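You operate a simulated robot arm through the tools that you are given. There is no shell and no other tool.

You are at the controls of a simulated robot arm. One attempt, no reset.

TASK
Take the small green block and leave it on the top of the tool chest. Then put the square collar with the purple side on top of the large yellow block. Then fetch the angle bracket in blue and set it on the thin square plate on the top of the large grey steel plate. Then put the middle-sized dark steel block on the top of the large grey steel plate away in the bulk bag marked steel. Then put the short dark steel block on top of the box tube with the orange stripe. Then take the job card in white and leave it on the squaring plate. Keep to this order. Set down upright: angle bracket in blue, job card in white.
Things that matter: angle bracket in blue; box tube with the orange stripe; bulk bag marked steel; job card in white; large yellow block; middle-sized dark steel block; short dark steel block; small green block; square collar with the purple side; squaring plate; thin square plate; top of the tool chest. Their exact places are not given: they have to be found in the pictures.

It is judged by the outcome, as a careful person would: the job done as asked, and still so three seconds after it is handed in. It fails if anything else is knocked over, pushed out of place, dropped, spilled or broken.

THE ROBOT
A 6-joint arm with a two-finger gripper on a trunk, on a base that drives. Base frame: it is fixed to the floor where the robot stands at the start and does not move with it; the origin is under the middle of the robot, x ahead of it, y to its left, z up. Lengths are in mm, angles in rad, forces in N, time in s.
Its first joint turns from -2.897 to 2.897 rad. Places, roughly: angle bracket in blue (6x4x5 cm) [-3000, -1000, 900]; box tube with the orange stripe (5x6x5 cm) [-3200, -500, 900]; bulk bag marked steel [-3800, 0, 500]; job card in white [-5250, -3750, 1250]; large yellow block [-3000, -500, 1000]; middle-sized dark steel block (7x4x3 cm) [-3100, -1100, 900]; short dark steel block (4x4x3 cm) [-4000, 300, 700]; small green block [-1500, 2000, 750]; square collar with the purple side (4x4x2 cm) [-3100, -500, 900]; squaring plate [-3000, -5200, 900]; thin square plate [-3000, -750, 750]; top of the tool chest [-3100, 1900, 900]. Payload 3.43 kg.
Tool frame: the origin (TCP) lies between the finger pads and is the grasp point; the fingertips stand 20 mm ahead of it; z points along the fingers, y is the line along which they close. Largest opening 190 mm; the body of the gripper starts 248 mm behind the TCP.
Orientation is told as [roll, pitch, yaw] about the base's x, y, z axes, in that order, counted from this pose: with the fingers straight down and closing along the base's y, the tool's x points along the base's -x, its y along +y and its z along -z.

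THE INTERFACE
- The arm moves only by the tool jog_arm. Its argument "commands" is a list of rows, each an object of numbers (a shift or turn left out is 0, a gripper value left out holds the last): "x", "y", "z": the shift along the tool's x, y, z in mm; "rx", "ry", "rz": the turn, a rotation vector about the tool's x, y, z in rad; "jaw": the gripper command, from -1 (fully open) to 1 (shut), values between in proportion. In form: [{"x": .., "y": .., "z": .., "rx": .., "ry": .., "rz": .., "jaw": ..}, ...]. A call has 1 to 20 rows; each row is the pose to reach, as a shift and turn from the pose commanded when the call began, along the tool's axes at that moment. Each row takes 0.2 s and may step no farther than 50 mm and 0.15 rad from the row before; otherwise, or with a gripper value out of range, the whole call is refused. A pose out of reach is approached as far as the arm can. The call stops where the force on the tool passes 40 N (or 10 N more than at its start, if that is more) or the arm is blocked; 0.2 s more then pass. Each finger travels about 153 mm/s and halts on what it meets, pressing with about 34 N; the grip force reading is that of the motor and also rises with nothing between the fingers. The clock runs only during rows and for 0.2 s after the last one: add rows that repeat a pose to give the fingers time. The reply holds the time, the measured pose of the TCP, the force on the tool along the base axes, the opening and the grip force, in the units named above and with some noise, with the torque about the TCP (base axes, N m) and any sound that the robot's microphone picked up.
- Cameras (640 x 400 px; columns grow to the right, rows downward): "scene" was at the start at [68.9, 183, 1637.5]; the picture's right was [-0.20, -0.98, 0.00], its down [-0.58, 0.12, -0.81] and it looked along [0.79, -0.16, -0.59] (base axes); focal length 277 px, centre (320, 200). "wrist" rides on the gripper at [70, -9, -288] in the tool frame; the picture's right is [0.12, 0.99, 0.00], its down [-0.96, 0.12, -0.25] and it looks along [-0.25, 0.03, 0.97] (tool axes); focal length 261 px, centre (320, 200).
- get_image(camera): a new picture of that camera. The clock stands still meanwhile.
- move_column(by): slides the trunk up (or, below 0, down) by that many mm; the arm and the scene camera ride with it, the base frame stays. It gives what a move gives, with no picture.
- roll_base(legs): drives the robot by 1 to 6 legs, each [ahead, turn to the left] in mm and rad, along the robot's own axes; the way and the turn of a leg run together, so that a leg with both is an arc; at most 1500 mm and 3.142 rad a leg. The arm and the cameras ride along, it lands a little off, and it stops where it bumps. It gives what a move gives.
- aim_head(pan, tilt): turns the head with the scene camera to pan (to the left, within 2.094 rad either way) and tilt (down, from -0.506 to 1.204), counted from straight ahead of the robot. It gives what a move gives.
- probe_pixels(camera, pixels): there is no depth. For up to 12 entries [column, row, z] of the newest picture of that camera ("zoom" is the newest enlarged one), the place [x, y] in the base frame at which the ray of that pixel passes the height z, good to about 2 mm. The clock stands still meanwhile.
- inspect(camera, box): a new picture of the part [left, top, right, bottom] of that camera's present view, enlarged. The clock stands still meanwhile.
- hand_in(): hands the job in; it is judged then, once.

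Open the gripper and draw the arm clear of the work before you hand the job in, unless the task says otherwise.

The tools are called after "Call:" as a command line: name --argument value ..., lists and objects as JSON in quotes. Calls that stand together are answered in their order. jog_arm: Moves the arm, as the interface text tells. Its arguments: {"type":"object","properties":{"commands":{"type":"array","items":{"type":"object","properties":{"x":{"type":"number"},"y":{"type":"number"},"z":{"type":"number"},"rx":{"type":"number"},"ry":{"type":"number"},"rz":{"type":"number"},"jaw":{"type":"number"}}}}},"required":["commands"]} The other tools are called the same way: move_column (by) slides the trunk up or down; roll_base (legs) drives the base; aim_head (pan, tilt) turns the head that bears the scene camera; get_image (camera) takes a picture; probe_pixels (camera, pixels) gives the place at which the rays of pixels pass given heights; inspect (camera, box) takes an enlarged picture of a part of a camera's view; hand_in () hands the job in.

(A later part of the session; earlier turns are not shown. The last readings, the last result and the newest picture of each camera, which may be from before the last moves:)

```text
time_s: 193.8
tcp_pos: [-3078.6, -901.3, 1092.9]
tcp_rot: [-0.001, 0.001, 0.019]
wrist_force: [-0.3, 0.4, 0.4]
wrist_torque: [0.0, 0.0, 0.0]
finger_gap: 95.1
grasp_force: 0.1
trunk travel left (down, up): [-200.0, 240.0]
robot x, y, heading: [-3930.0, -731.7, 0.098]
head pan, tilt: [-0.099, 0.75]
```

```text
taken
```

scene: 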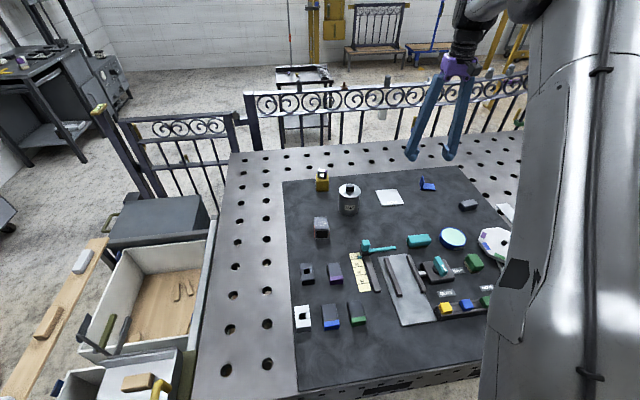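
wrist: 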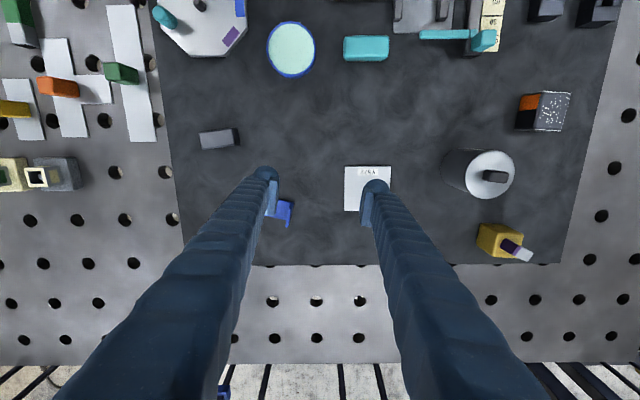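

The bracket is at wrist (280,212), scene (428,184), with the thin plate at wrist (367,188). I zoom in on both.

Call:
inspect --camera "wrist" --box '[190, 120, 400, 250]'

Call:
inspect --camera "scene" --box '[370, 165, 490, 240]'

Call:
jog_arm --commands '[{"y": -40}, {"y": -60}, {"y": -60}]'

Call:
inspect --camera "wrist" --box '[240, 140, 400, 260]'

```text
3.05 times, centred on (295, 185) of wrist
```

zoom: 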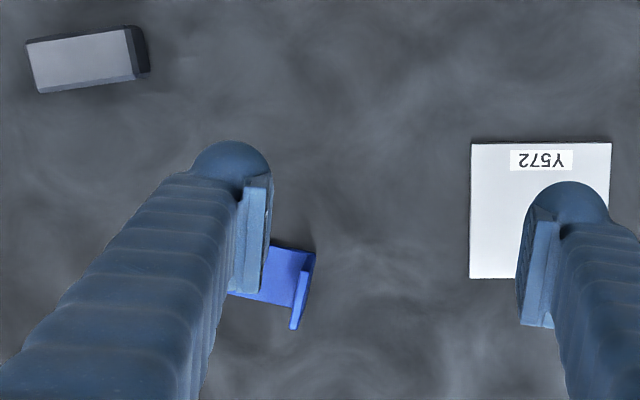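

```text
5.33 times, centred on (430, 202) of scene
```

zoom: 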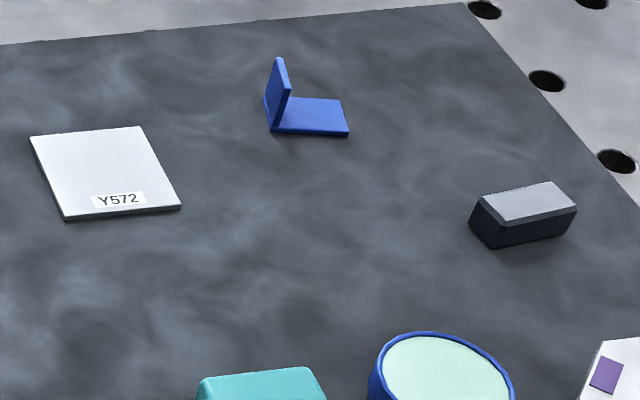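

```text
time_s: 194.7
tcp_pos: [-3078.0, -961.8, 1090.5]
tcp_rot: [-0.002, 0.0, 0.019]
wrist_force: [0.4, -0.2, -0.7]
wrist_torque: [-0.02, 0.01, 0.02]
finger_gap: 95.2
grasp_force: 0.1
trunk travel left (down, up): [-200.0, 240.0]
robot x, y, heading: [-3929.3, -729.7, 0.101]
head pan, tilt: [-0.099, 0.75]
```

```text
3.33 times, centred on (320, 200) of wrist
```

zoom: 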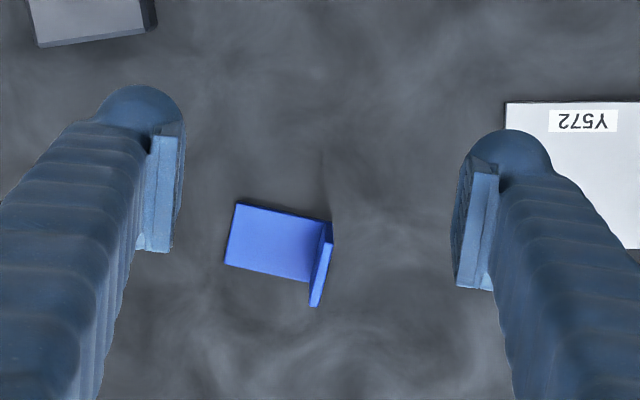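

The bracket's base lies flat with its upright flange at the +y end; I can grip that flange. I probe bracket corners and flange top, and the plate corners.

Call:
probe_pixels --camera "wrist" --pixels '[[295.4, 201.5, 881], [291.5, 218.9, 881], [316.4, 224.9, 881], [323, 206.6, 880], [323.9, 212, 928], [318.8, 231.8, 928], [321, 222, 928]]'

Call:
probe_pixels --camera "scene" --pixels '[[375.6, 189.8, 880], [396.3, 188.1, 880], [403.8, 203.3, 880], [382.2, 205.75, 880], [422.3, 175.3, 928], [420.8, 189.1, 878], [422.3, 175.3, 915], [435.2, 189.7, 878]]'

```text
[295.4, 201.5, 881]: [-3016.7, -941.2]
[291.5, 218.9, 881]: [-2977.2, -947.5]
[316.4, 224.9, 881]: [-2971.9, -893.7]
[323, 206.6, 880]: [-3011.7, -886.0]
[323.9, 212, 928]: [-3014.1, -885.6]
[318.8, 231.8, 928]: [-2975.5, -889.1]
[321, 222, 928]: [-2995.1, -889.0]
```

```text
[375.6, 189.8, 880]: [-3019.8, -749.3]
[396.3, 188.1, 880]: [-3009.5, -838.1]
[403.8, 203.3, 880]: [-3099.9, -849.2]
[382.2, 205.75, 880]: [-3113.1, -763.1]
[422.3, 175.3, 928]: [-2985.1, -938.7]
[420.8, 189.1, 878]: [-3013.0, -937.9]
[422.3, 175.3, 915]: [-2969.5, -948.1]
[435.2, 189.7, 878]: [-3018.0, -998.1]
```

The wrist probe used the older picture (taken 60 mm away), so I retake the wrist picture and probe again.

Call:
get_image --camera "wrist"

Call:
probe_pixels --camera "wrist" --pixels '[[295.4, 201.5, 881], [291.5, 218.9, 881], [316.4, 224.9, 881], [323, 206.6, 880], [323.9, 212, 928], [318.8, 231.8, 928], [375.5, 170.6, 880], [375.5, 213.5, 880]]'

```text
taken
```

wrist: 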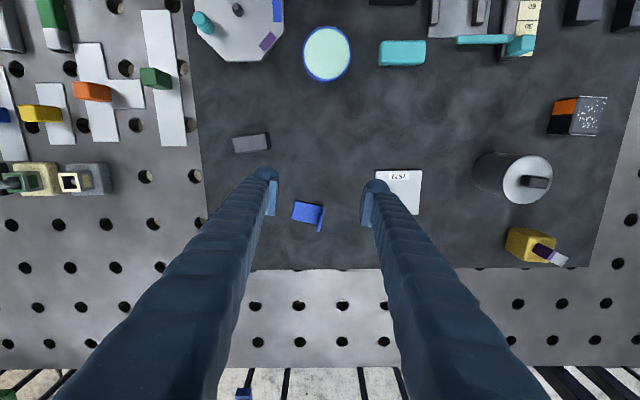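

```text
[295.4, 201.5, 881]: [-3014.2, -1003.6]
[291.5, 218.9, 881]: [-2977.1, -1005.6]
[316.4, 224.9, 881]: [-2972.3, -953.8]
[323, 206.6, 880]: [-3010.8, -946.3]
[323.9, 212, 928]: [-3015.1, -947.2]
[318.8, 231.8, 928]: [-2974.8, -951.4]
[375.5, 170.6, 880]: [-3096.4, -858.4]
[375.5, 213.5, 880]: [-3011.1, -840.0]
```

The flange is centred at (-2994,-949) with its top near 928; the plate's centre is about (-3059,-802). I move over the flange with yaw -0.1 and a 60 mm opening.

Call:
jog_arm --commands '[{"x": -42, "y": 5, "z": 10, "rz": 0.06, "jaw": 0.37}, {"x": -84, "y": 10.7, "z": 30, "rz": 0.12}, {"x": -84, "y": 10.7, "z": 75, "rz": 0.12}, {"x": -84, "y": 10.7, "z": 120, "rz": 0.12}, {"x": -84, "y": 10.7, "z": 120, "rz": 0.12}]'

Call:
get_image --camera "wrist"

Call:
inspect --camera "wrist" --box '[240, 140, 400, 260]'

Call:
inspect --camera "scene" --box '[380, 155, 470, 211]'

```text
time_s: 195.8
tcp_pos: [-2994.9, -950.2, 972.7]
tcp_rot: [-0.002, 0.0, -0.103]
wrist_force: [0.2, -0.3, -0.1]
wrist_torque: [0.02, 0.0, -0.02]
finger_gap: 60.0
grasp_force: 0.0
trunk travel left (down, up): [-200.0, 240.0]
robot x, y, heading: [-3926.2, -730.7, 0.097]
head pan, tilt: [-0.099, 0.75]
```

```text
taken
```

wrist: 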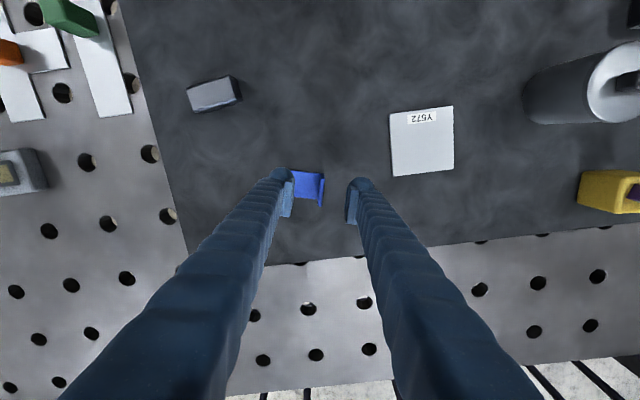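

```text
3.33 times, centred on (320, 200) of wrist
```

zoom: 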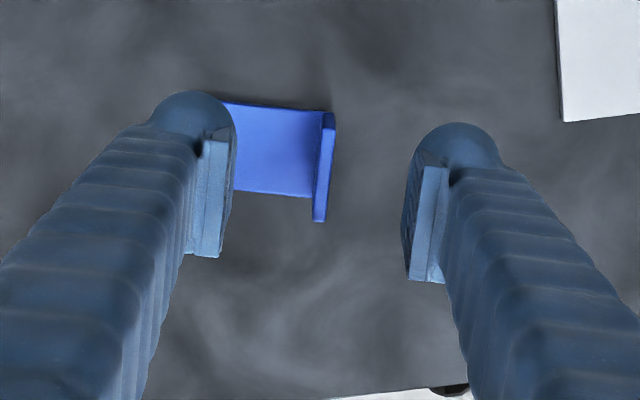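

```text
7.11 times, centred on (425, 183) of scene
```

zoom: 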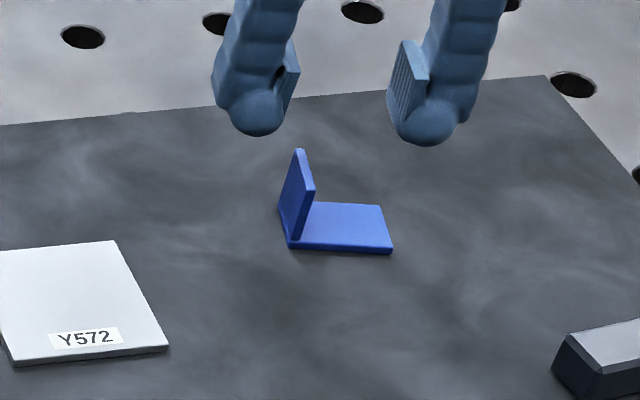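

The flange is centred between the fingers. I lower to z≈910 and close on it.

Call:
jog_arm --commands '[{"z": 25}, {"z": 50}, {"z": 62}, {"z": 62}]'

Call:
inspect --camera "wrist" --box '[240, 140, 400, 260]'

Call:
inspect --camera "scene" --box '[380, 155, 470, 211]'

```text
time_s: 196.8
tcp_pos: [-2993.6, -947.4, 907.3]
tcp_rot: [-0.002, 0.0, -0.102]
wrist_force: [0.2, 0.7, -0.8]
wrist_torque: [0.0, -0.01, 0.03]
finger_gap: 59.7
grasp_force: 0.0
trunk travel left (down, up): [-200.0, 240.0]
robot x, y, heading: [-3927.4, -728.4, 0.101]
head pan, tilt: [-0.099, 0.75]
```

```text
3.33 times, centred on (320, 200) of wrist
```

zoom: 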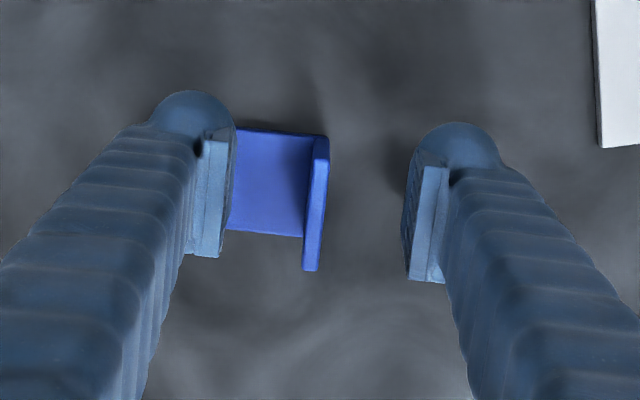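

```text
7.11 times, centred on (425, 183) of scene
```

zoom: 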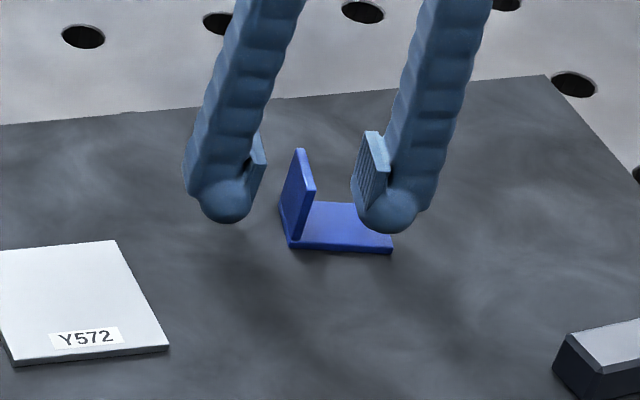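

The fingers flank the flange above its base. I close.

Call:
jog_arm --commands '[{"jaw": 0.7}, {"jaw": 1}, {}, {}, {}]'

Call:
inspect --camera "scene" --box '[380, 155, 470, 211]'

Call:
jog_arm --commands '[{"z": -8}, {"z": -20}, {"z": -20}]'

Call:
inspect --camera "scene" --box '[380, 155, 470, 211]'

Call:
inspect --camera "wrist" --box '[240, 140, 400, 260]'

```text
time_s: 198.1
tcp_pos: [-2994.4, -947.4, 908.1]
tcp_rot: [-0.001, 0.002, -0.102]
wrist_force: [-0.4, -1.3, 0.0]
wrist_torque: [-0.01, 0.01, -0.01]
finger_gap: 6.1
grasp_force: 33.7
trunk travel left (down, up): [-200.0, 240.0]
robot x, y, heading: [-3928.6, -733.0, 0.101]
head pan, tilt: [-0.099, 0.75]
```

```text
7.11 times, centred on (425, 183) of scene
```

zoom: 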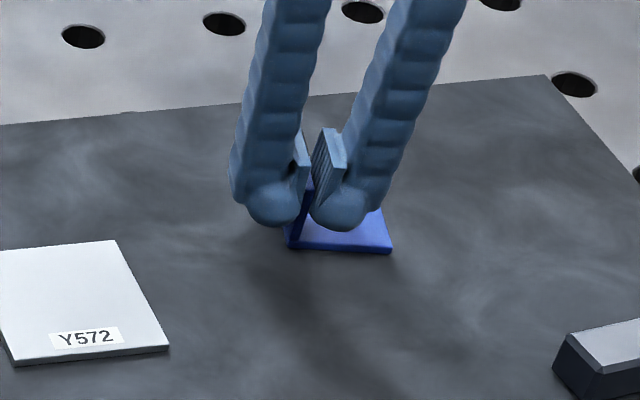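

```text
time_s: 198.8
tcp_pos: [-2994.8, -947.5, 928.3]
tcp_rot: [-0.001, 0.003, -0.102]
wrist_force: [0.1, 0.1, -1.8]
wrist_torque: [0.03, -0.01, -0.01]
finger_gap: 5.8
grasp_force: 34.0
trunk travel left (down, up): [-200.0, 240.0]
robot x, y, heading: [-3929.3, -730.2, 0.097]
head pan, tilt: [-0.099, 0.75]
```

```text
7.11 times, centred on (425, 183) of scene
```

zoom: 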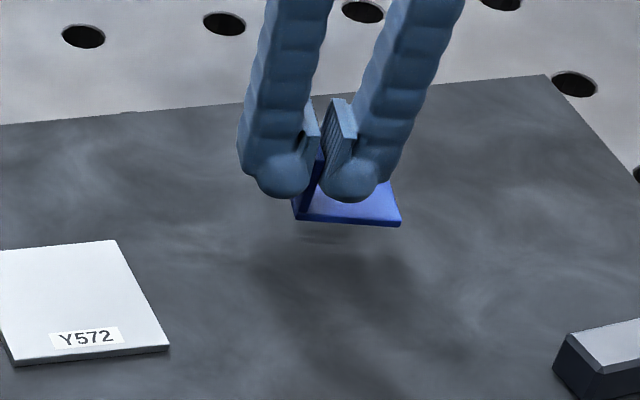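

```text
3.33 times, centred on (320, 200) of wrist
```

zoom: 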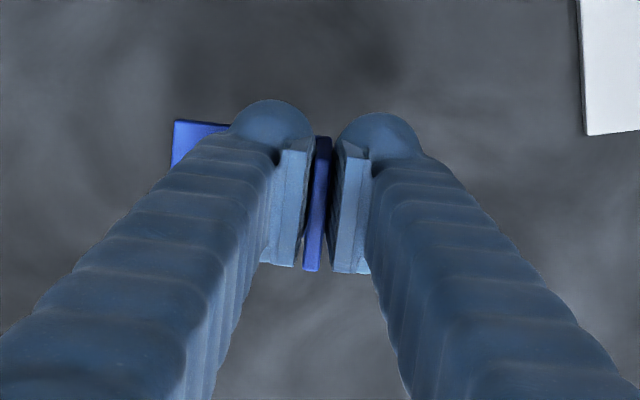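

The bracket hangs upright in the grip. I probe the plate's corners from the last full wrist picture to fix its centre.

Call:
probe_pixels --camera "wrist" --pixels '[[389, 113.5, 883], [452.5, 106.5, 883], [454.5, 167, 883], [393, 176.5, 883]]'

Call:
jog_arm --commands '[{"z": -25}, {"z": -50}, {"z": -50}]'

```text
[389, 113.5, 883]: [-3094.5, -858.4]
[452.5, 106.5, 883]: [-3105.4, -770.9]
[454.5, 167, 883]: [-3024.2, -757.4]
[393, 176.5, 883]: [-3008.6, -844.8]
```

```text
time_s: 199.7
tcp_pos: [-2995.0, -946.4, 977.9]
tcp_rot: [-0.003, 0.001, -0.101]
wrist_force: [-0.3, -0.2, -1.3]
wrist_torque: [0.04, 0.0, -0.01]
finger_gap: 6.1
grasp_force: 33.5
trunk travel left (down, up): [-200.0, 240.0]
robot x, y, heading: [-3929.1, -729.6, 0.1]
head pan, tilt: [-0.099, 0.75]
```

Plate centre ≈ (-3058,-807), yaw 0.14. I carry the bracket over it, turning to the plate's yaw, and lower to z≈920.

Call:
jog_arm --commands '[{"x": 21, "y": 39.6, "rz": -0.06}, {"x": 42, "y": 79.2, "rz": -0.12}, {"x": 63, "y": 118.8, "rz": -0.18}, {"x": 84.2, "y": 158.4, "rz": -0.24}, {"x": 84.2, "y": 158.4, "rz": -0.24}, {"x": 84.2, "y": 158.4, "z": 30, "rz": -0.24}, {"x": 84.2, "y": 158.4, "z": 55, "rz": -0.24}, {"x": 84.2, "y": 158.4, "z": 55, "rz": -0.24}]'

Call:
get_image --camera "wrist"

Call:
inspect --camera "scene" --box '[350, 160, 450, 222]'

```text
time_s: 201.4
tcp_pos: [-3061.5, -780.3, 925.0]
tcp_rot: [-0.001, 0.0, 0.139]
wrist_force: [1.0, -0.2, -1.9]
wrist_torque: [0.01, 0.04, -0.02]
finger_gap: 6.1
grasp_force: 33.7
trunk travel left (down, up): [-200.0, 240.0]
robot x, y, heading: [-3929.6, -727.8, 0.1]
head pan, tilt: [-0.099, 0.75]
```

```text
taken
```

wrist: 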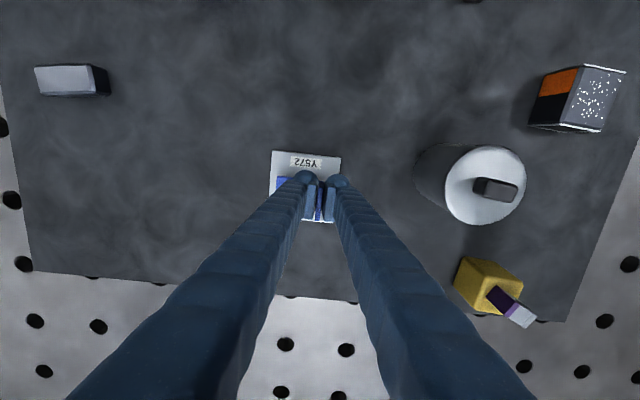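

```text
6.40 times, centred on (400, 191) of scene
```

zoom: 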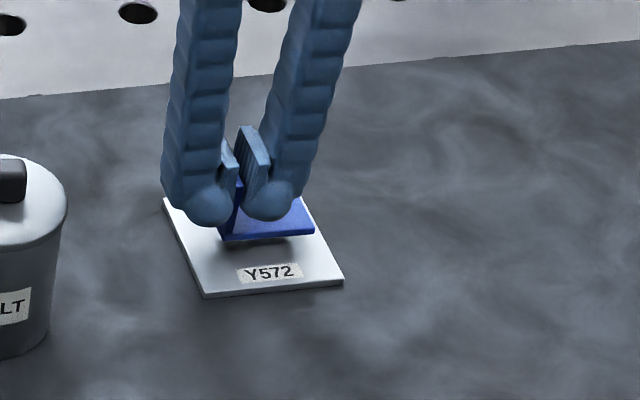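

The bracket hovers over the plate. I creep down to contact.

Call:
jog_arm --commands '[{"z": 4}, {"z": 8}, {"z": 8}]'

Call:
jog_arm --commands '[{"z": 2}, {"z": 2}]'

Call:
inspect --camera "scene" --box '[350, 160, 450, 222]'

```text
time_s: 202.2
tcp_pos: [-3061.4, -782.2, 914.8]
tcp_rot: [-0.001, 0.002, 0.141]
wrist_force: [-0.1, -1.0, -1.8]
wrist_torque: [0.01, 0.04, -0.03]
finger_gap: 6.1
grasp_force: 34.3
trunk travel left (down, up): [-200.0, 240.0]
robot x, y, heading: [-3929.9, -729.8, 0.098]
head pan, tilt: [-0.099, 0.75]
```

```text
time_s: 202.8
tcp_pos: [-3062.6, -781.7, 912.9]
tcp_rot: [-0.001, -0.001, 0.139]
wrist_force: [0.2, 1.5, 8.8]
wrist_torque: [0.01, -0.01, 0.02]
finger_gap: 6.0
grasp_force: 34.0
trunk travel left (down, up): [-200.0, 240.0]
robot x, y, heading: [-3926.6, -730.1, 0.1]
head pan, tilt: [-0.099, 0.75]
```

```text
6.40 times, centred on (400, 191) of scene
```

zoom: 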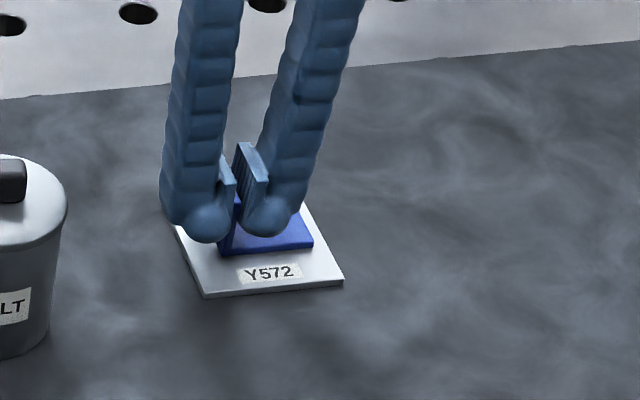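

Contact at 9 N. I open to about 45 mm and rise straight up.

Call:
jog_arm --commands '[{"z": 0, "jaw": 0.8}, {"z": 0, "jaw": 0.55}, {"z": 0}, {"z": -20}, {"z": -60}, {"z": -100}, {"z": -140}, {"z": -160}, {"z": -160}]'

Call:
get_image --camera "wrist"

Call:
inspect --camera "scene" --box '[350, 160, 450, 222]'

```text
time_s: 204.8
tcp_pos: [-3060.9, -783.9, 1071.8]
tcp_rot: [-0.002, 0.002, 0.14]
wrist_force: [-0.5, -0.2, -0.8]
wrist_torque: [0.03, 0.02, 0.0]
finger_gap: 42.6
grasp_force: 0.1
trunk travel left (down, up): [-200.0, 240.0]
robot x, y, heading: [-3926.6, -731.8, 0.095]
head pan, tilt: [-0.099, 0.75]
```

```text
taken
```

wrist: 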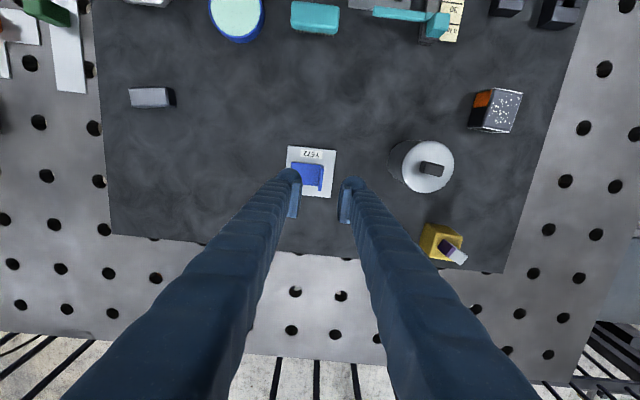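

```text
6.40 times, centred on (400, 191) of scene
```

zoom: 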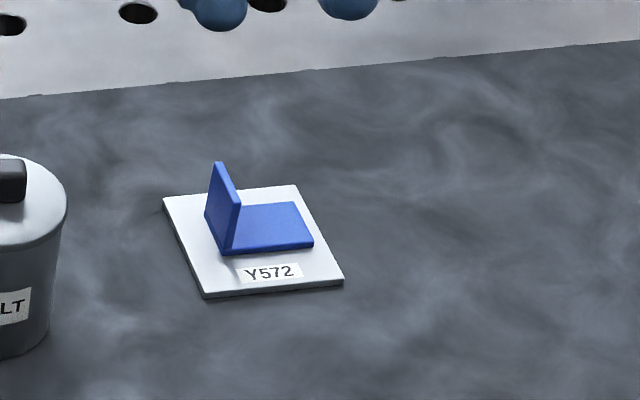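

The bracket stands upright on the thin plate. Next the middle-sized dark steel block at wrist (150,97); I move over it.

Call:
jog_arm --commands '[{"x": 18, "y": -37}, {"x": 36, "y": -74, "jaw": 0.0}, {"x": 54, "y": -111}, {"x": 72, "y": -148}, {"x": 90, "y": -185}, {"x": 108, "y": -222}, {"x": 127, "y": -260}, {"x": 127, "y": -260}]'

Call:
get_image --camera "wrist"

Call:
inspect --camera "wrist" --box '[240, 140, 400, 260]'

Call:
inspect --camera "scene" --box '[410, 170, 510, 232]'

```text
time_s: 206.7
tcp_pos: [-3151.7, -1058.0, 1070.6]
tcp_rot: [-0.002, 0.003, 0.14]
wrist_force: [0.6, 0.6, -0.1]
wrist_torque: [0.17, -0.01, -0.07]
finger_gap: 94.8
grasp_force: 0.1
trunk travel left (down, up): [-200.0, 240.0]
robot x, y, heading: [-3925.1, -732.5, 0.097]
head pan, tilt: [-0.099, 0.75]
```

```text
taken
```

wrist: 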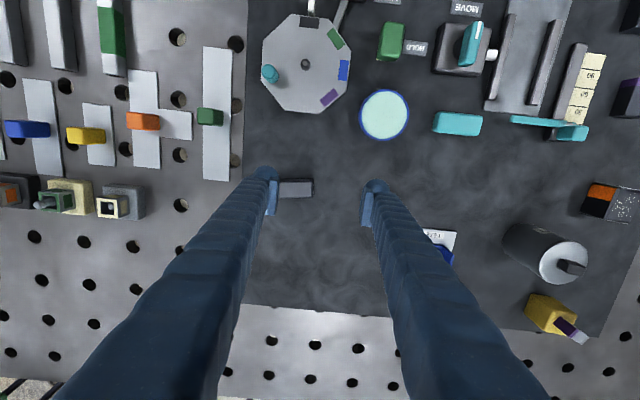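

```text
3.33 times, centred on (320, 200) of wrist
```

zoom: 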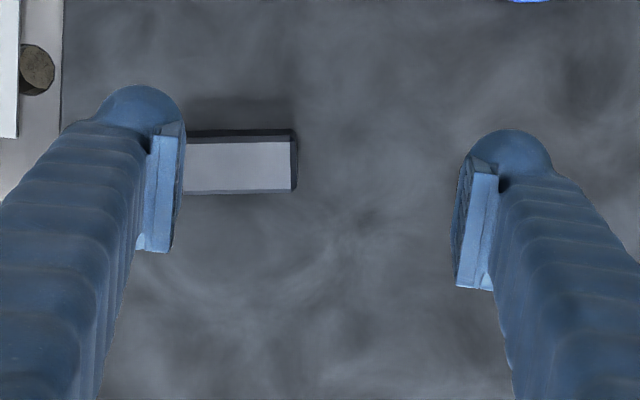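

```text
6.40 times, centred on (460, 201) of scene
```

zoom: 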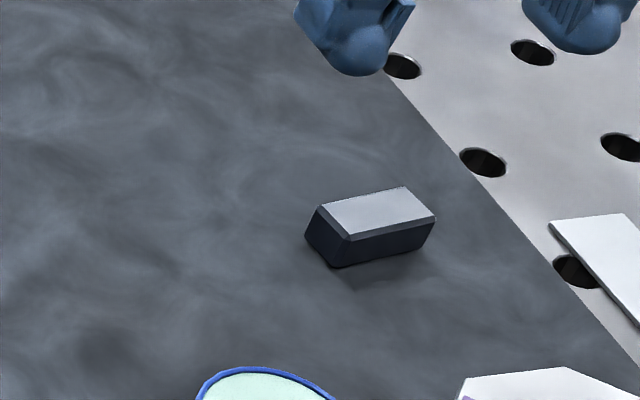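

The block is partly behind the left finger. I shift 45 mm toward −y, turn slightly to its angle and look again.

Call:
jog_arm --commands '[{"x": -8, "y": -38, "rz": -0.12}, {"x": -8, "y": -38, "rz": -0.12}]'

Call:
get_image --camera "wrist"

Call:
inspect --camera "wrist" --box '[240, 140, 400, 260]'

```text
time_s: 207.2
tcp_pos: [-3138.6, -1093.2, 1073.5]
tcp_rot: [0.0, 0.001, 0.26]
wrist_force: [0.0, -0.4, -1.1]
wrist_torque: [0.22, 0.0, -0.03]
finger_gap: 94.9
grasp_force: 0.0
trunk travel left (down, up): [-200.0, 240.0]
robot x, y, heading: [-3927.9, -727.7, 0.098]
head pan, tilt: [-0.099, 0.75]
```

```text
taken
```

wrist: 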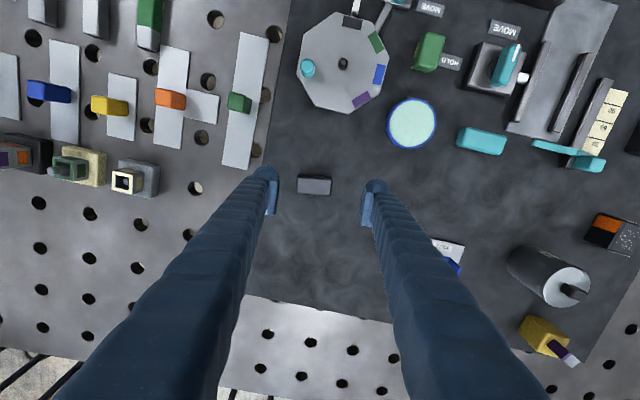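

```text
3.33 times, centred on (320, 200) of wrist
```

zoom: 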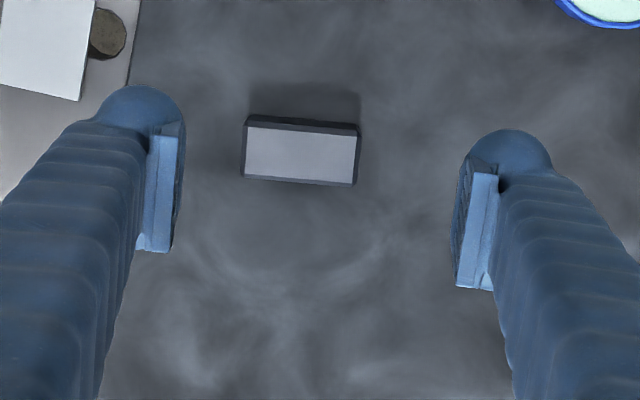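

I probe the block's top corners at z≈908.

Call:
probe_pixels --camera "wrist" --pixels '[[298.1, 176.6, 908], [331.1, 179.6, 908], [331.1, 195.5, 908], [296.9, 193.4, 908], [314.3, 186.3, 908], [314.3, 186.3, 900]]'

```text
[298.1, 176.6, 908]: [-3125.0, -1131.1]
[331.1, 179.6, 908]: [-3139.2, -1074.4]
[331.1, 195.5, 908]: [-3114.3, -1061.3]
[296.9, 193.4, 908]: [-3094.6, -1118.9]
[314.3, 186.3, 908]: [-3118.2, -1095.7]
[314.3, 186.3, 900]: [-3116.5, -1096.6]
```

Block centre (-3118,-1096), yaw about 0.29. I lower around it to z≈902.

Call:
jog_arm --commands '[{"x": -10, "y": -4, "z": 40, "rz": -0.03}, {"x": -19, "y": -8, "z": 80, "rz": -0.03}, {"x": -19, "y": -8, "z": 120, "rz": -0.03}, {"x": -19, "y": -8, "z": 155, "rz": -0.03}, {"x": -19, "y": -8, "z": 171, "rz": -0.03}, {"x": -19, "y": -8, "z": 171, "rz": -0.03}]'

Call:
inspect --camera "wrist" --box '[240, 140, 400, 260]'

Call:
inspect --camera "scene" --box '[410, 170, 510, 232]'

```text
time_s: 208.7
tcp_pos: [-3115.7, -1096.1, 902.9]
tcp_rot: [-0.001, 0.001, 0.289]
wrist_force: [-0.1, -0.2, 0.1]
wrist_torque: [-0.02, -0.03, 0.0]
finger_gap: 94.9
grasp_force: 0.0
trunk travel left (down, up): [-200.0, 240.0]
robot x, y, heading: [-3925.6, -730.0, 0.103]
head pan, tilt: [-0.099, 0.75]
```

```text
3.33 times, centred on (320, 200) of wrist
```

zoom: 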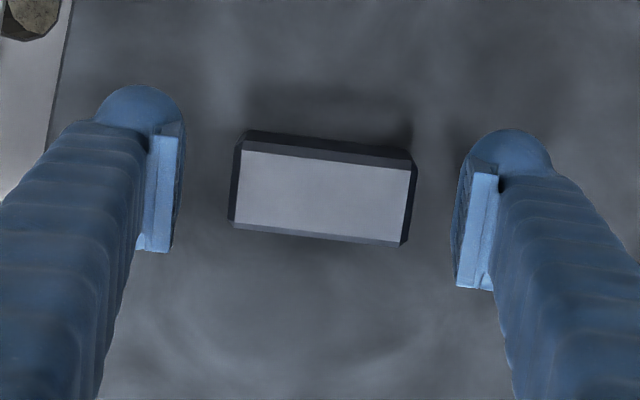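

```text
6.40 times, centred on (460, 201) of scene
```

zoom: 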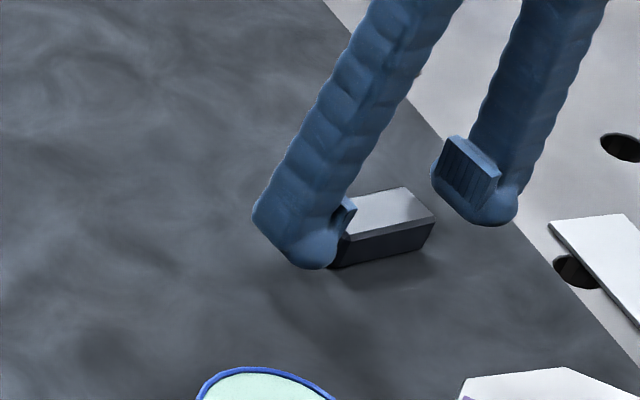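

Aligned. I lower 2 mm more, close and test-lift.

Call:
jog_arm --commands '[{"z": 2.5}, {"z": 2.5, "jaw": 1}, {"z": 2.5}, {"z": 2.5}, {"z": 2.5}]'

Call:
jog_arm --commands '[{"z": -8}, {"z": -20}, {"z": -20}]'

Call:
inspect --camera "scene" --box '[410, 170, 510, 232]'

```text
time_s: 209.8
tcp_pos: [-3117.2, -1096.8, 900.8]
tcp_rot: [-0.002, 0.001, 0.289]
wrist_force: [0.4, 0.1, -0.4]
wrist_torque: [0.09, 0.06, 0.0]
finger_gap: 64.0
grasp_force: 34.0
trunk travel left (down, up): [-200.0, 240.0]
robot x, y, heading: [-3927.4, -732.5, 0.101]
head pan, tilt: [-0.099, 0.75]
```

```text
time_s: 210.7
tcp_pos: [-3117.6, -1097.7, 919.4]
tcp_rot: [0.0, 0.002, 0.29]
wrist_force: [-0.6, -0.7, -4.8]
wrist_torque: [0.0, -0.02, 0.01]
finger_gap: 63.7
grasp_force: 33.4
trunk travel left (down, up): [-200.0, 240.0]
robot x, y, heading: [-3927.7, -735.9, 0.101]
head pan, tilt: [-0.099, 0.75]
```

```text
6.40 times, centred on (460, 201) of scene
```

zoom: 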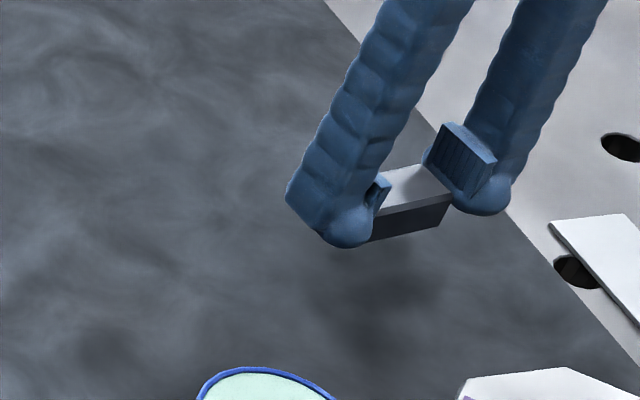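

The block is held (≈4.5 N weight). I lift it to about 1090 and look at the STEEL bag to my left.

Call:
jog_arm --commands '[{"z": -45}, {"z": -90}, {"z": -135}, {"z": -170}, {"z": -170}]'

Call:
aim_head --pan 0.9 --tilt 0.95

Call:
get_image --camera "scene"

Call:
aim_head --pan 1.5 --tilt 0.95

Call:
get_image --camera "scene"

```text
time_s: 211.8
tcp_pos: [-3116.0, -1098.6, 1088.6]
tcp_rot: [0.0, 0.001, 0.289]
wrist_force: [-0.2, -0.6, -4.6]
wrist_torque: [-0.04, 0.02, 0.03]
finger_gap: 63.9
grasp_force: 34.3
trunk travel left (down, up): [-200.0, 240.0]
robot x, y, heading: [-3926.9, -728.5, 0.103]
head pan, tilt: [-0.099, 0.75]
```

```text
time_s: 213.1
tcp_pos: [-3115.8, -1098.5, 1087.8]
tcp_rot: [-0.001, 0.002, 0.29]
wrist_force: [0.2, -0.3, -4.2]
wrist_torque: [0.0, 0.02, 0.01]
finger_gap: 63.8
grasp_force: 33.8
trunk travel left (down, up): [-200.0, 240.0]
robot x, y, heading: [-3924.1, -730.6, 0.098]
head pan, tilt: [0.901, 0.949]
```

```text
taken
```

scene: 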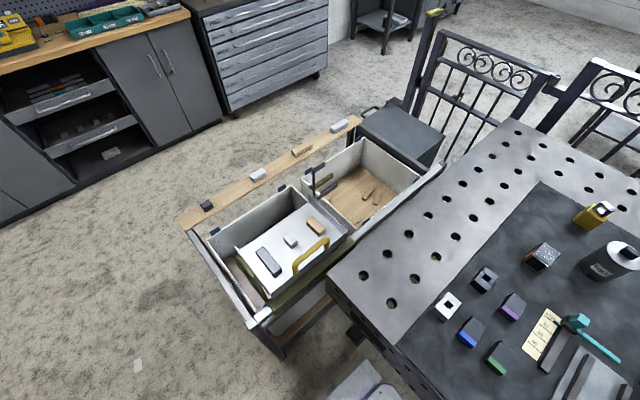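

```text
time_s: 214.1
tcp_pos: [-3115.5, -1098.1, 1088.1]
tcp_rot: [-0.002, 0.002, 0.288]
wrist_force: [0.4, 1.0, -4.4]
wrist_torque: [-0.02, 0.04, 0.03]
finger_gap: 63.8
grasp_force: 33.7
trunk travel left (down, up): [-200.0, 240.0]
robot x, y, heading: [-3922.9, -727.9, 0.102]
head pan, tilt: [1.499, 0.949]
```

```text
taken
```

scene: 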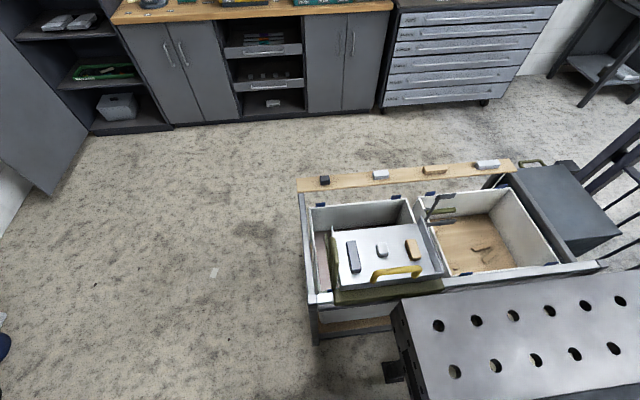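

A tray hangs over the near half of the STEEL bag from here; approaching from the west side will be better. First I draw the arm in to a carry position ahead of me.

Call:
jog_arm --commands '[{"x": 13.7, "y": 43, "rz": 0.019}, {"x": 27.3, "y": 86, "rz": 0.038}, {"x": 41, "y": 129, "rz": 0.057}, {"x": 54.7, "y": 172, "rz": 0.076}, {"x": 68.3, "y": 215, "rz": 0.095}, {"x": 82, "y": 258, "rz": 0.114}, {"x": 95.7, "y": 301, "rz": 0.133}, {"x": 109.4, "y": 344, "rz": 0.152}, {"x": 123, "y": 387, "rz": 0.171}, {"x": 136.7, "y": 430, "rz": 0.19}, {"x": 136.7, "y": 430, "rz": 0.19}]'

Call:
roll_base --legs '[[-520, 0]]'

Call:
roll_base --legs '[[0, 0.75]]'

Call:
roll_base --legs '[[0, 0.75]]'

```text
time_s: 216.5
tcp_pos: [-3374.9, -722.5, 1086.8]
tcp_rot: [-0.002, 0.002, 0.098]
wrist_force: [-0.1, 0.2, -4.3]
wrist_torque: [-0.11, 0.04, 0.02]
finger_gap: 63.8
grasp_force: 34.3
trunk travel left (down, up): [-200.0, 240.0]
robot x, y, heading: [-3929.0, -734.0, 0.101]
head pan, tilt: [1.499, 0.949]
```

```text
time_s: 220.5
tcp_pos: [-3890.3, -776.6, 1088.3]
tcp_rot: [-0.002, 0.003, 0.097]
wrist_force: [0.1, -0.2, -4.4]
wrist_torque: [0.01, 0.01, 0.02]
finger_gap: 63.8
grasp_force: 33.9
trunk travel left (down, up): [-200.0, 240.0]
robot x, y, heading: [-4445.1, -781.2, 0.099]
head pan, tilt: [1.499, 0.949]
```

```text
time_s: 223.9
tcp_pos: [-4047.9, -397.5, 1088.9]
tcp_rot: [-0.001, 0.003, 0.858]
wrist_force: [0.2, 0.0, -4.7]
wrist_torque: [-0.01, 0.04, 0.02]
finger_gap: 64.1
grasp_force: 33.6
trunk travel left (down, up): [-200.0, 240.0]
robot x, y, heading: [-4412.8, -811.7, 0.855]
head pan, tilt: [1.499, 0.949]
```

```text
time_s: 227.2
tcp_pos: [-4414.8, -254.3, 1089.1]
tcp_rot: [0.0, 0.003, 1.584]
wrist_force: [-0.5, 1.0, -3.3]
wrist_torque: [-0.01, 0.02, 0.01]
finger_gap: 64.2
grasp_force: 34.0
trunk travel left (down, up): [-200.0, 240.0]
robot x, y, heading: [-4365.1, -807.9, 1.577]
head pan, tilt: [1.499, 0.949]
```

I drive north to about (-4580,110) and turn to face the bag.

Call:
roll_base --legs '[[0, 0.22], [940, 0]]'

Call:
roll_base --legs '[[0, -0.9]]'

Call:
roll_base --legs '[[0, -0.9]]'

Call:
aim_head --pan 0.0 --tilt 0.8

Call:
get_image --camera "scene"

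Call:
get_image --camera "wrist"

```text
time_s: 235.0
tcp_pos: [-4742.5, 651.6, 1089.5]
tcp_rot: [-0.003, 0.001, 1.798]
wrist_force: [-0.3, 0.7, -5.4]
wrist_torque: [-0.04, 0.04, 0.03]
finger_gap: 64.2
grasp_force: 34.0
trunk travel left (down, up): [-200.0, 240.0]
robot x, y, heading: [-4578.3, 124.7, 1.795]
head pan, tilt: [1.499, 0.949]
```

```text
time_s: 239.0
tcp_pos: [-4257.1, 572.9, 1089.5]
tcp_rot: [-0.001, 0.003, 0.875]
wrist_force: [0.8, -0.3, -4.3]
wrist_torque: [0.0, 0.0, 0.04]
finger_gap: 63.8
grasp_force: 33.7
trunk travel left (down, up): [-200.0, 240.0]
robot x, y, heading: [-4616.9, 155.2, 0.87]
head pan, tilt: [1.499, 0.949]
```

```text
time_s: 242.9
tcp_pos: [-4072.0, 131.7, 1089.4]
tcp_rot: [-0.003, 0.002, -0.026]
wrist_force: [0.0, -0.3, -4.3]
wrist_torque: [0.0, 0.11, -0.03]
finger_gap: 64.0
grasp_force: 33.5
trunk travel left (down, up): [-200.0, 240.0]
robot x, y, heading: [-4622.2, 217.8, -0.035]
head pan, tilt: [1.499, 0.949]
```

```text
time_s: 244.5
tcp_pos: [-4072.6, 132.0, 1090.7]
tcp_rot: [-0.002, 0.001, -0.026]
wrist_force: [-1.6, 0.4, -4.3]
wrist_torque: [-0.04, 0.01, 0.0]
finger_gap: 63.8
grasp_force: 34.1
trunk travel left (down, up): [-200.0, 240.0]
robot x, y, heading: [-4619.2, 213.5, -0.039]
head pan, tilt: [0.0, 0.799]
```

```text
taken
```

scene: 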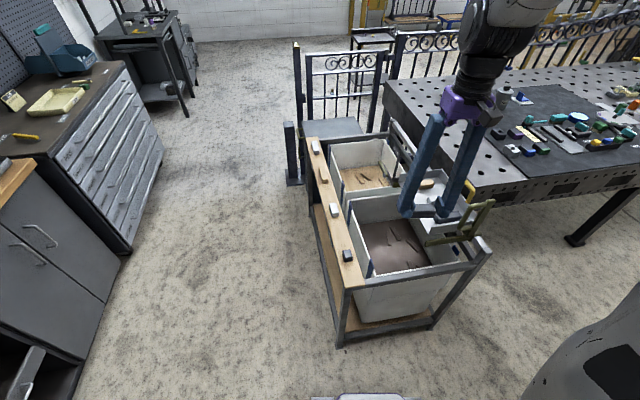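

```text
taken
```

wrist: 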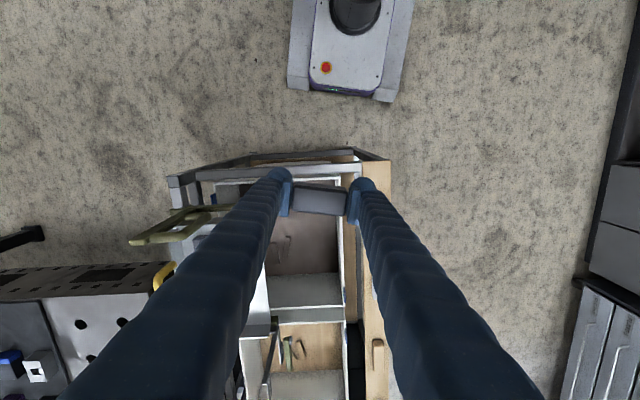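

The STEEL bag's interior is now visible at scene (390,245). I zoom in to measure its opening, the tray and the short block on the ledge.

Call:
inspect --camera "scene" --box '[300, 130, 500, 330]'

Call:
probe_pixels --camera "scene" --pixels '[[368, 277, 720], [462, 262, 720], [455, 190, 720], [350, 205, 720], [395, 250, 300], [395, 250, 450], [347, 255, 740], [340, 345, 0], [435, 328, 0], [436, 243, 900]]'

```text
2.00 times, centred on (400, 230) of scene
```

zoom: 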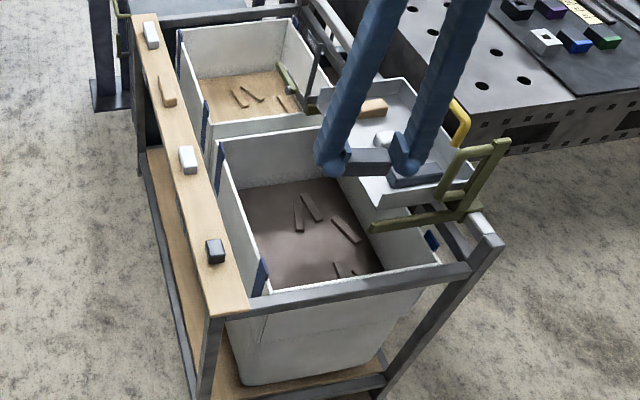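

```text
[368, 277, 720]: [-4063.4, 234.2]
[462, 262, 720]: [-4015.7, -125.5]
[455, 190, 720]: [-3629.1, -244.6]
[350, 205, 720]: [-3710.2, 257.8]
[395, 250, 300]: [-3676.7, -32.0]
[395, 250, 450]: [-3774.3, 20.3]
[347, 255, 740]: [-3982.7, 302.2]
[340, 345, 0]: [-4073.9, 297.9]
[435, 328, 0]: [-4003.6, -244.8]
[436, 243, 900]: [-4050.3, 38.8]
```

The bag opening spans about x -4040..-3690, y -120..240. I move the block over it and look with both cameras to locate the tray above it.

Call:
jog_arm --commands '[{"x": -40, "z": -10}, {"x": -80, "z": -20}, {"x": -120, "z": -30}, {"x": -160, "z": -40}, {"x": -180, "z": -40}, {"x": -180, "z": -40}]'

Call:
get_image --camera "wrist"

Call:
get_image --camera "scene"

Call:
inspect --camera "wrist" --box '[160, 60, 480, 260]'

Call:
inspect --camera "scene" --box '[300, 150, 500, 275]'

```text
time_s: 245.9
tcp_pos: [-3891.6, 125.9, 1127.5]
tcp_rot: [-0.003, 0.0, -0.028]
wrist_force: [0.1, -0.2, -5.1]
wrist_torque: [0.0, 0.07, -0.02]
finger_gap: 63.9
grasp_force: 34.0
trunk travel left (down, up): [-200.0, 240.0]
robot x, y, heading: [-4620.7, 210.7, -0.033]
head pan, tilt: [0.0, 0.799]
```

```text
taken
```

wrist: 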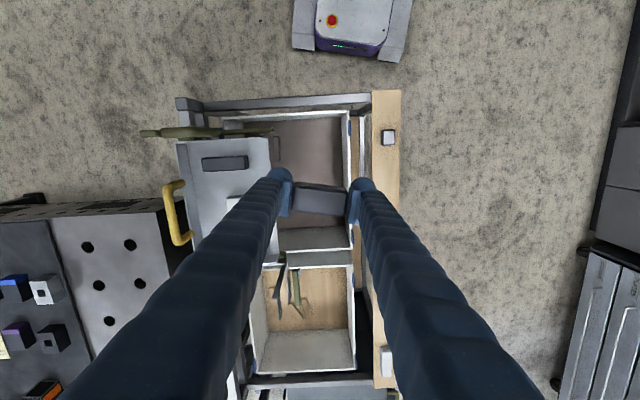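

```text
taken
```

scene: 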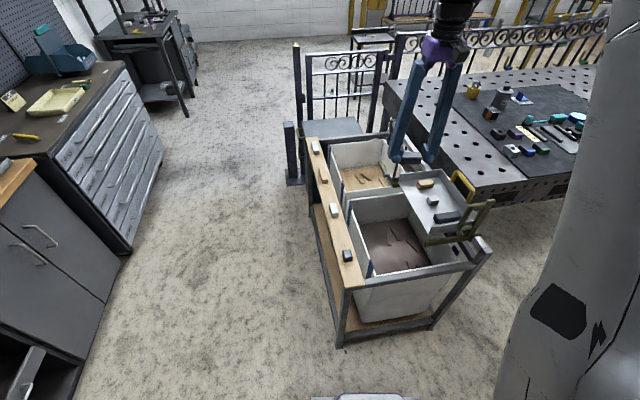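

```text
2.00 times, centred on (320, 160) of wrist
```

zoom: 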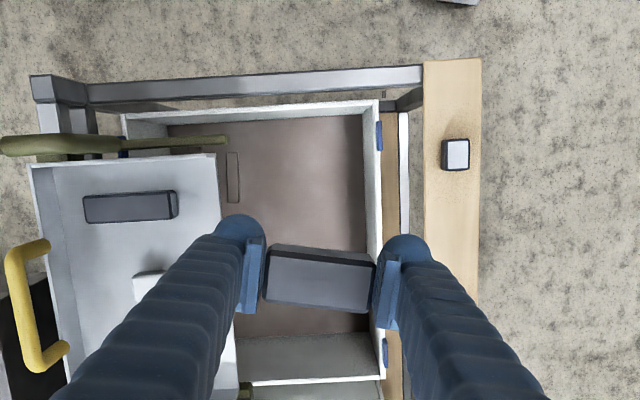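

```text
3.20 times, centred on (400, 212) of scene
```

zoom: 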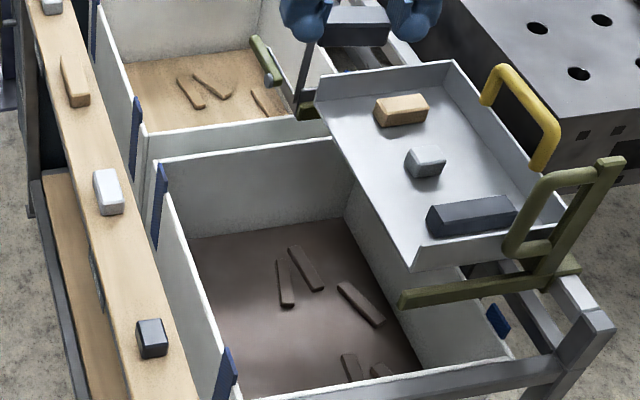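

I triangulate the tray's corner and the bag rim from these two pictures.

Call:
probe_pixels --camera "wrist" --pixels '[[270, 137.5, 750], [270, 137.5, 800], [270, 137.5, 850], [270, 137.5, 900], [350, 110, 650], [350, 110, 700], [350, 110, 750], [300, 117, 700], [388, 137, 760], [351, 250, 700]]'

Call:
probe_pixels --camera "scene" --pixels '[[428.75, 233.9, 750], [428.75, 233.9, 800], [428.75, 233.9, 850], [428.75, 233.9, 900], [366.6, 273.9, 650], [366.6, 273.9, 700], [366.6, 273.9, 750], [348.4, 199.5, 700], [410, 262, 300], [410, 262, 500]]'

```text
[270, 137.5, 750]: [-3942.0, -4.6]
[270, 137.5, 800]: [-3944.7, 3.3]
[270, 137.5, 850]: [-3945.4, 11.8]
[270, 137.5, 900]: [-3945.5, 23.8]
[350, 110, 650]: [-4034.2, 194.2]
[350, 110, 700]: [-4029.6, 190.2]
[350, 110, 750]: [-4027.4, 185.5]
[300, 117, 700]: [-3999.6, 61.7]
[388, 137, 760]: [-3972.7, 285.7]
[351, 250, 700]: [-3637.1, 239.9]
```

```text
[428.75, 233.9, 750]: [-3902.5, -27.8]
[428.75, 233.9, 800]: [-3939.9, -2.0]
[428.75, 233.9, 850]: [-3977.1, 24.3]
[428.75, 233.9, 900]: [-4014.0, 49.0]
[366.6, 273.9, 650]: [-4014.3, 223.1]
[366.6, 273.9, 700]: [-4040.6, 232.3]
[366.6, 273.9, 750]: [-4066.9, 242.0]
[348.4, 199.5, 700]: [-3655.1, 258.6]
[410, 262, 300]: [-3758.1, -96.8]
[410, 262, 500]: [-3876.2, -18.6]
```

The tray's edge is at y≈3, z≈805, leaving a free opening y 3..190. I probe the bag's inner bottom corner to estimate its depth.

Call:
probe_pixels --camera "scene" --pixels '[[359.4, 223.9, 300], [359.4, 223.9, 400], [359.4, 223.9, 500], [359.4, 223.9, 600], [372, 260, 400], [372, 260, 500], [405, 237, 400], [405, 237, 500]]'

Call:
probe_pixels --camera "wrist" --pixels '[[338, 228, 300], [338, 228, 400], [338, 228, 500], [342, 118, 400], [342, 118, 500]]'

```text
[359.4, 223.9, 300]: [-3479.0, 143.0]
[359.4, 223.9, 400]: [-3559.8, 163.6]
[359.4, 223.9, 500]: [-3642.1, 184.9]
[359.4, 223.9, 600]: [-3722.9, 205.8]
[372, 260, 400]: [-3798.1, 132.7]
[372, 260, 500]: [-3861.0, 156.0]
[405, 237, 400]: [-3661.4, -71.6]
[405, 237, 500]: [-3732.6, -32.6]
```

```text
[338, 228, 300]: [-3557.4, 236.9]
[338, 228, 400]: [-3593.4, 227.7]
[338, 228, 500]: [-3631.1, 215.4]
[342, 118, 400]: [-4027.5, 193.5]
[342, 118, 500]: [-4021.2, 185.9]
```

The bag's contents lie near z≈530. I turn the tool 90° so the gripper body is along the slot, above (-3860,105).

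Call:
jog_arm --commands '[{"x": -8, "y": -5, "rz": 0.14}, {"x": -16, "y": -10, "rz": 0.28}, {"x": -24, "y": -15, "rz": 0.42}, {"x": -32, "y": -20, "rz": 0.56}, {"x": -32, "y": -20, "rz": 0.7}, {"x": -32, "y": -20, "rz": 0.84}, {"x": -32, "y": -20, "rz": 0.98}, {"x": -32, "y": -20, "rz": 1.12}, {"x": -32, "y": -20, "rz": 1.26}, {"x": -32, "y": -20, "rz": 1.4}, {"x": -32, "y": -20, "rz": 1.54}, {"x": -32, "y": -20, "rz": 1.54}]'

Call:
get_image --camera "wrist"

Call:
get_image --camera "scene"

```text
time_s: 248.5
tcp_pos: [-3860.7, 106.3, 1131.1]
tcp_rot: [-0.002, -0.001, -1.567]
wrist_force: [-0.3, 0.1, -4.2]
wrist_torque: [0.02, 0.01, 0.02]
finger_gap: 64.0
grasp_force: 34.1
trunk travel left (down, up): [-200.0, 240.0]
robot x, y, heading: [-4619.5, 209.9, -0.033]
head pan, tilt: [0.0, 0.799]
```

```text
taken
```

wrist: 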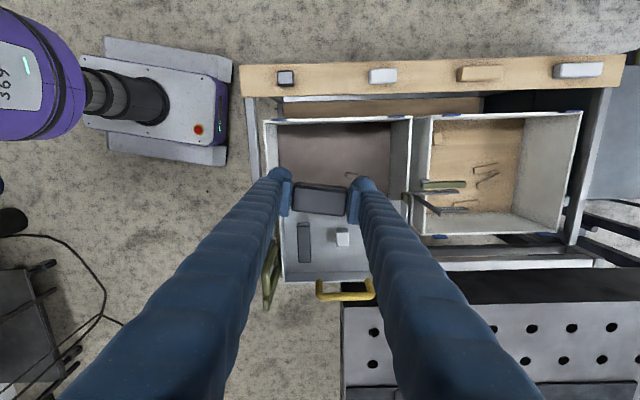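

```text
taken
```

scene: 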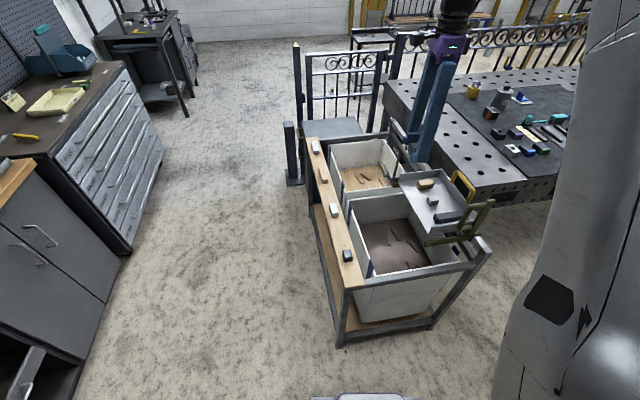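

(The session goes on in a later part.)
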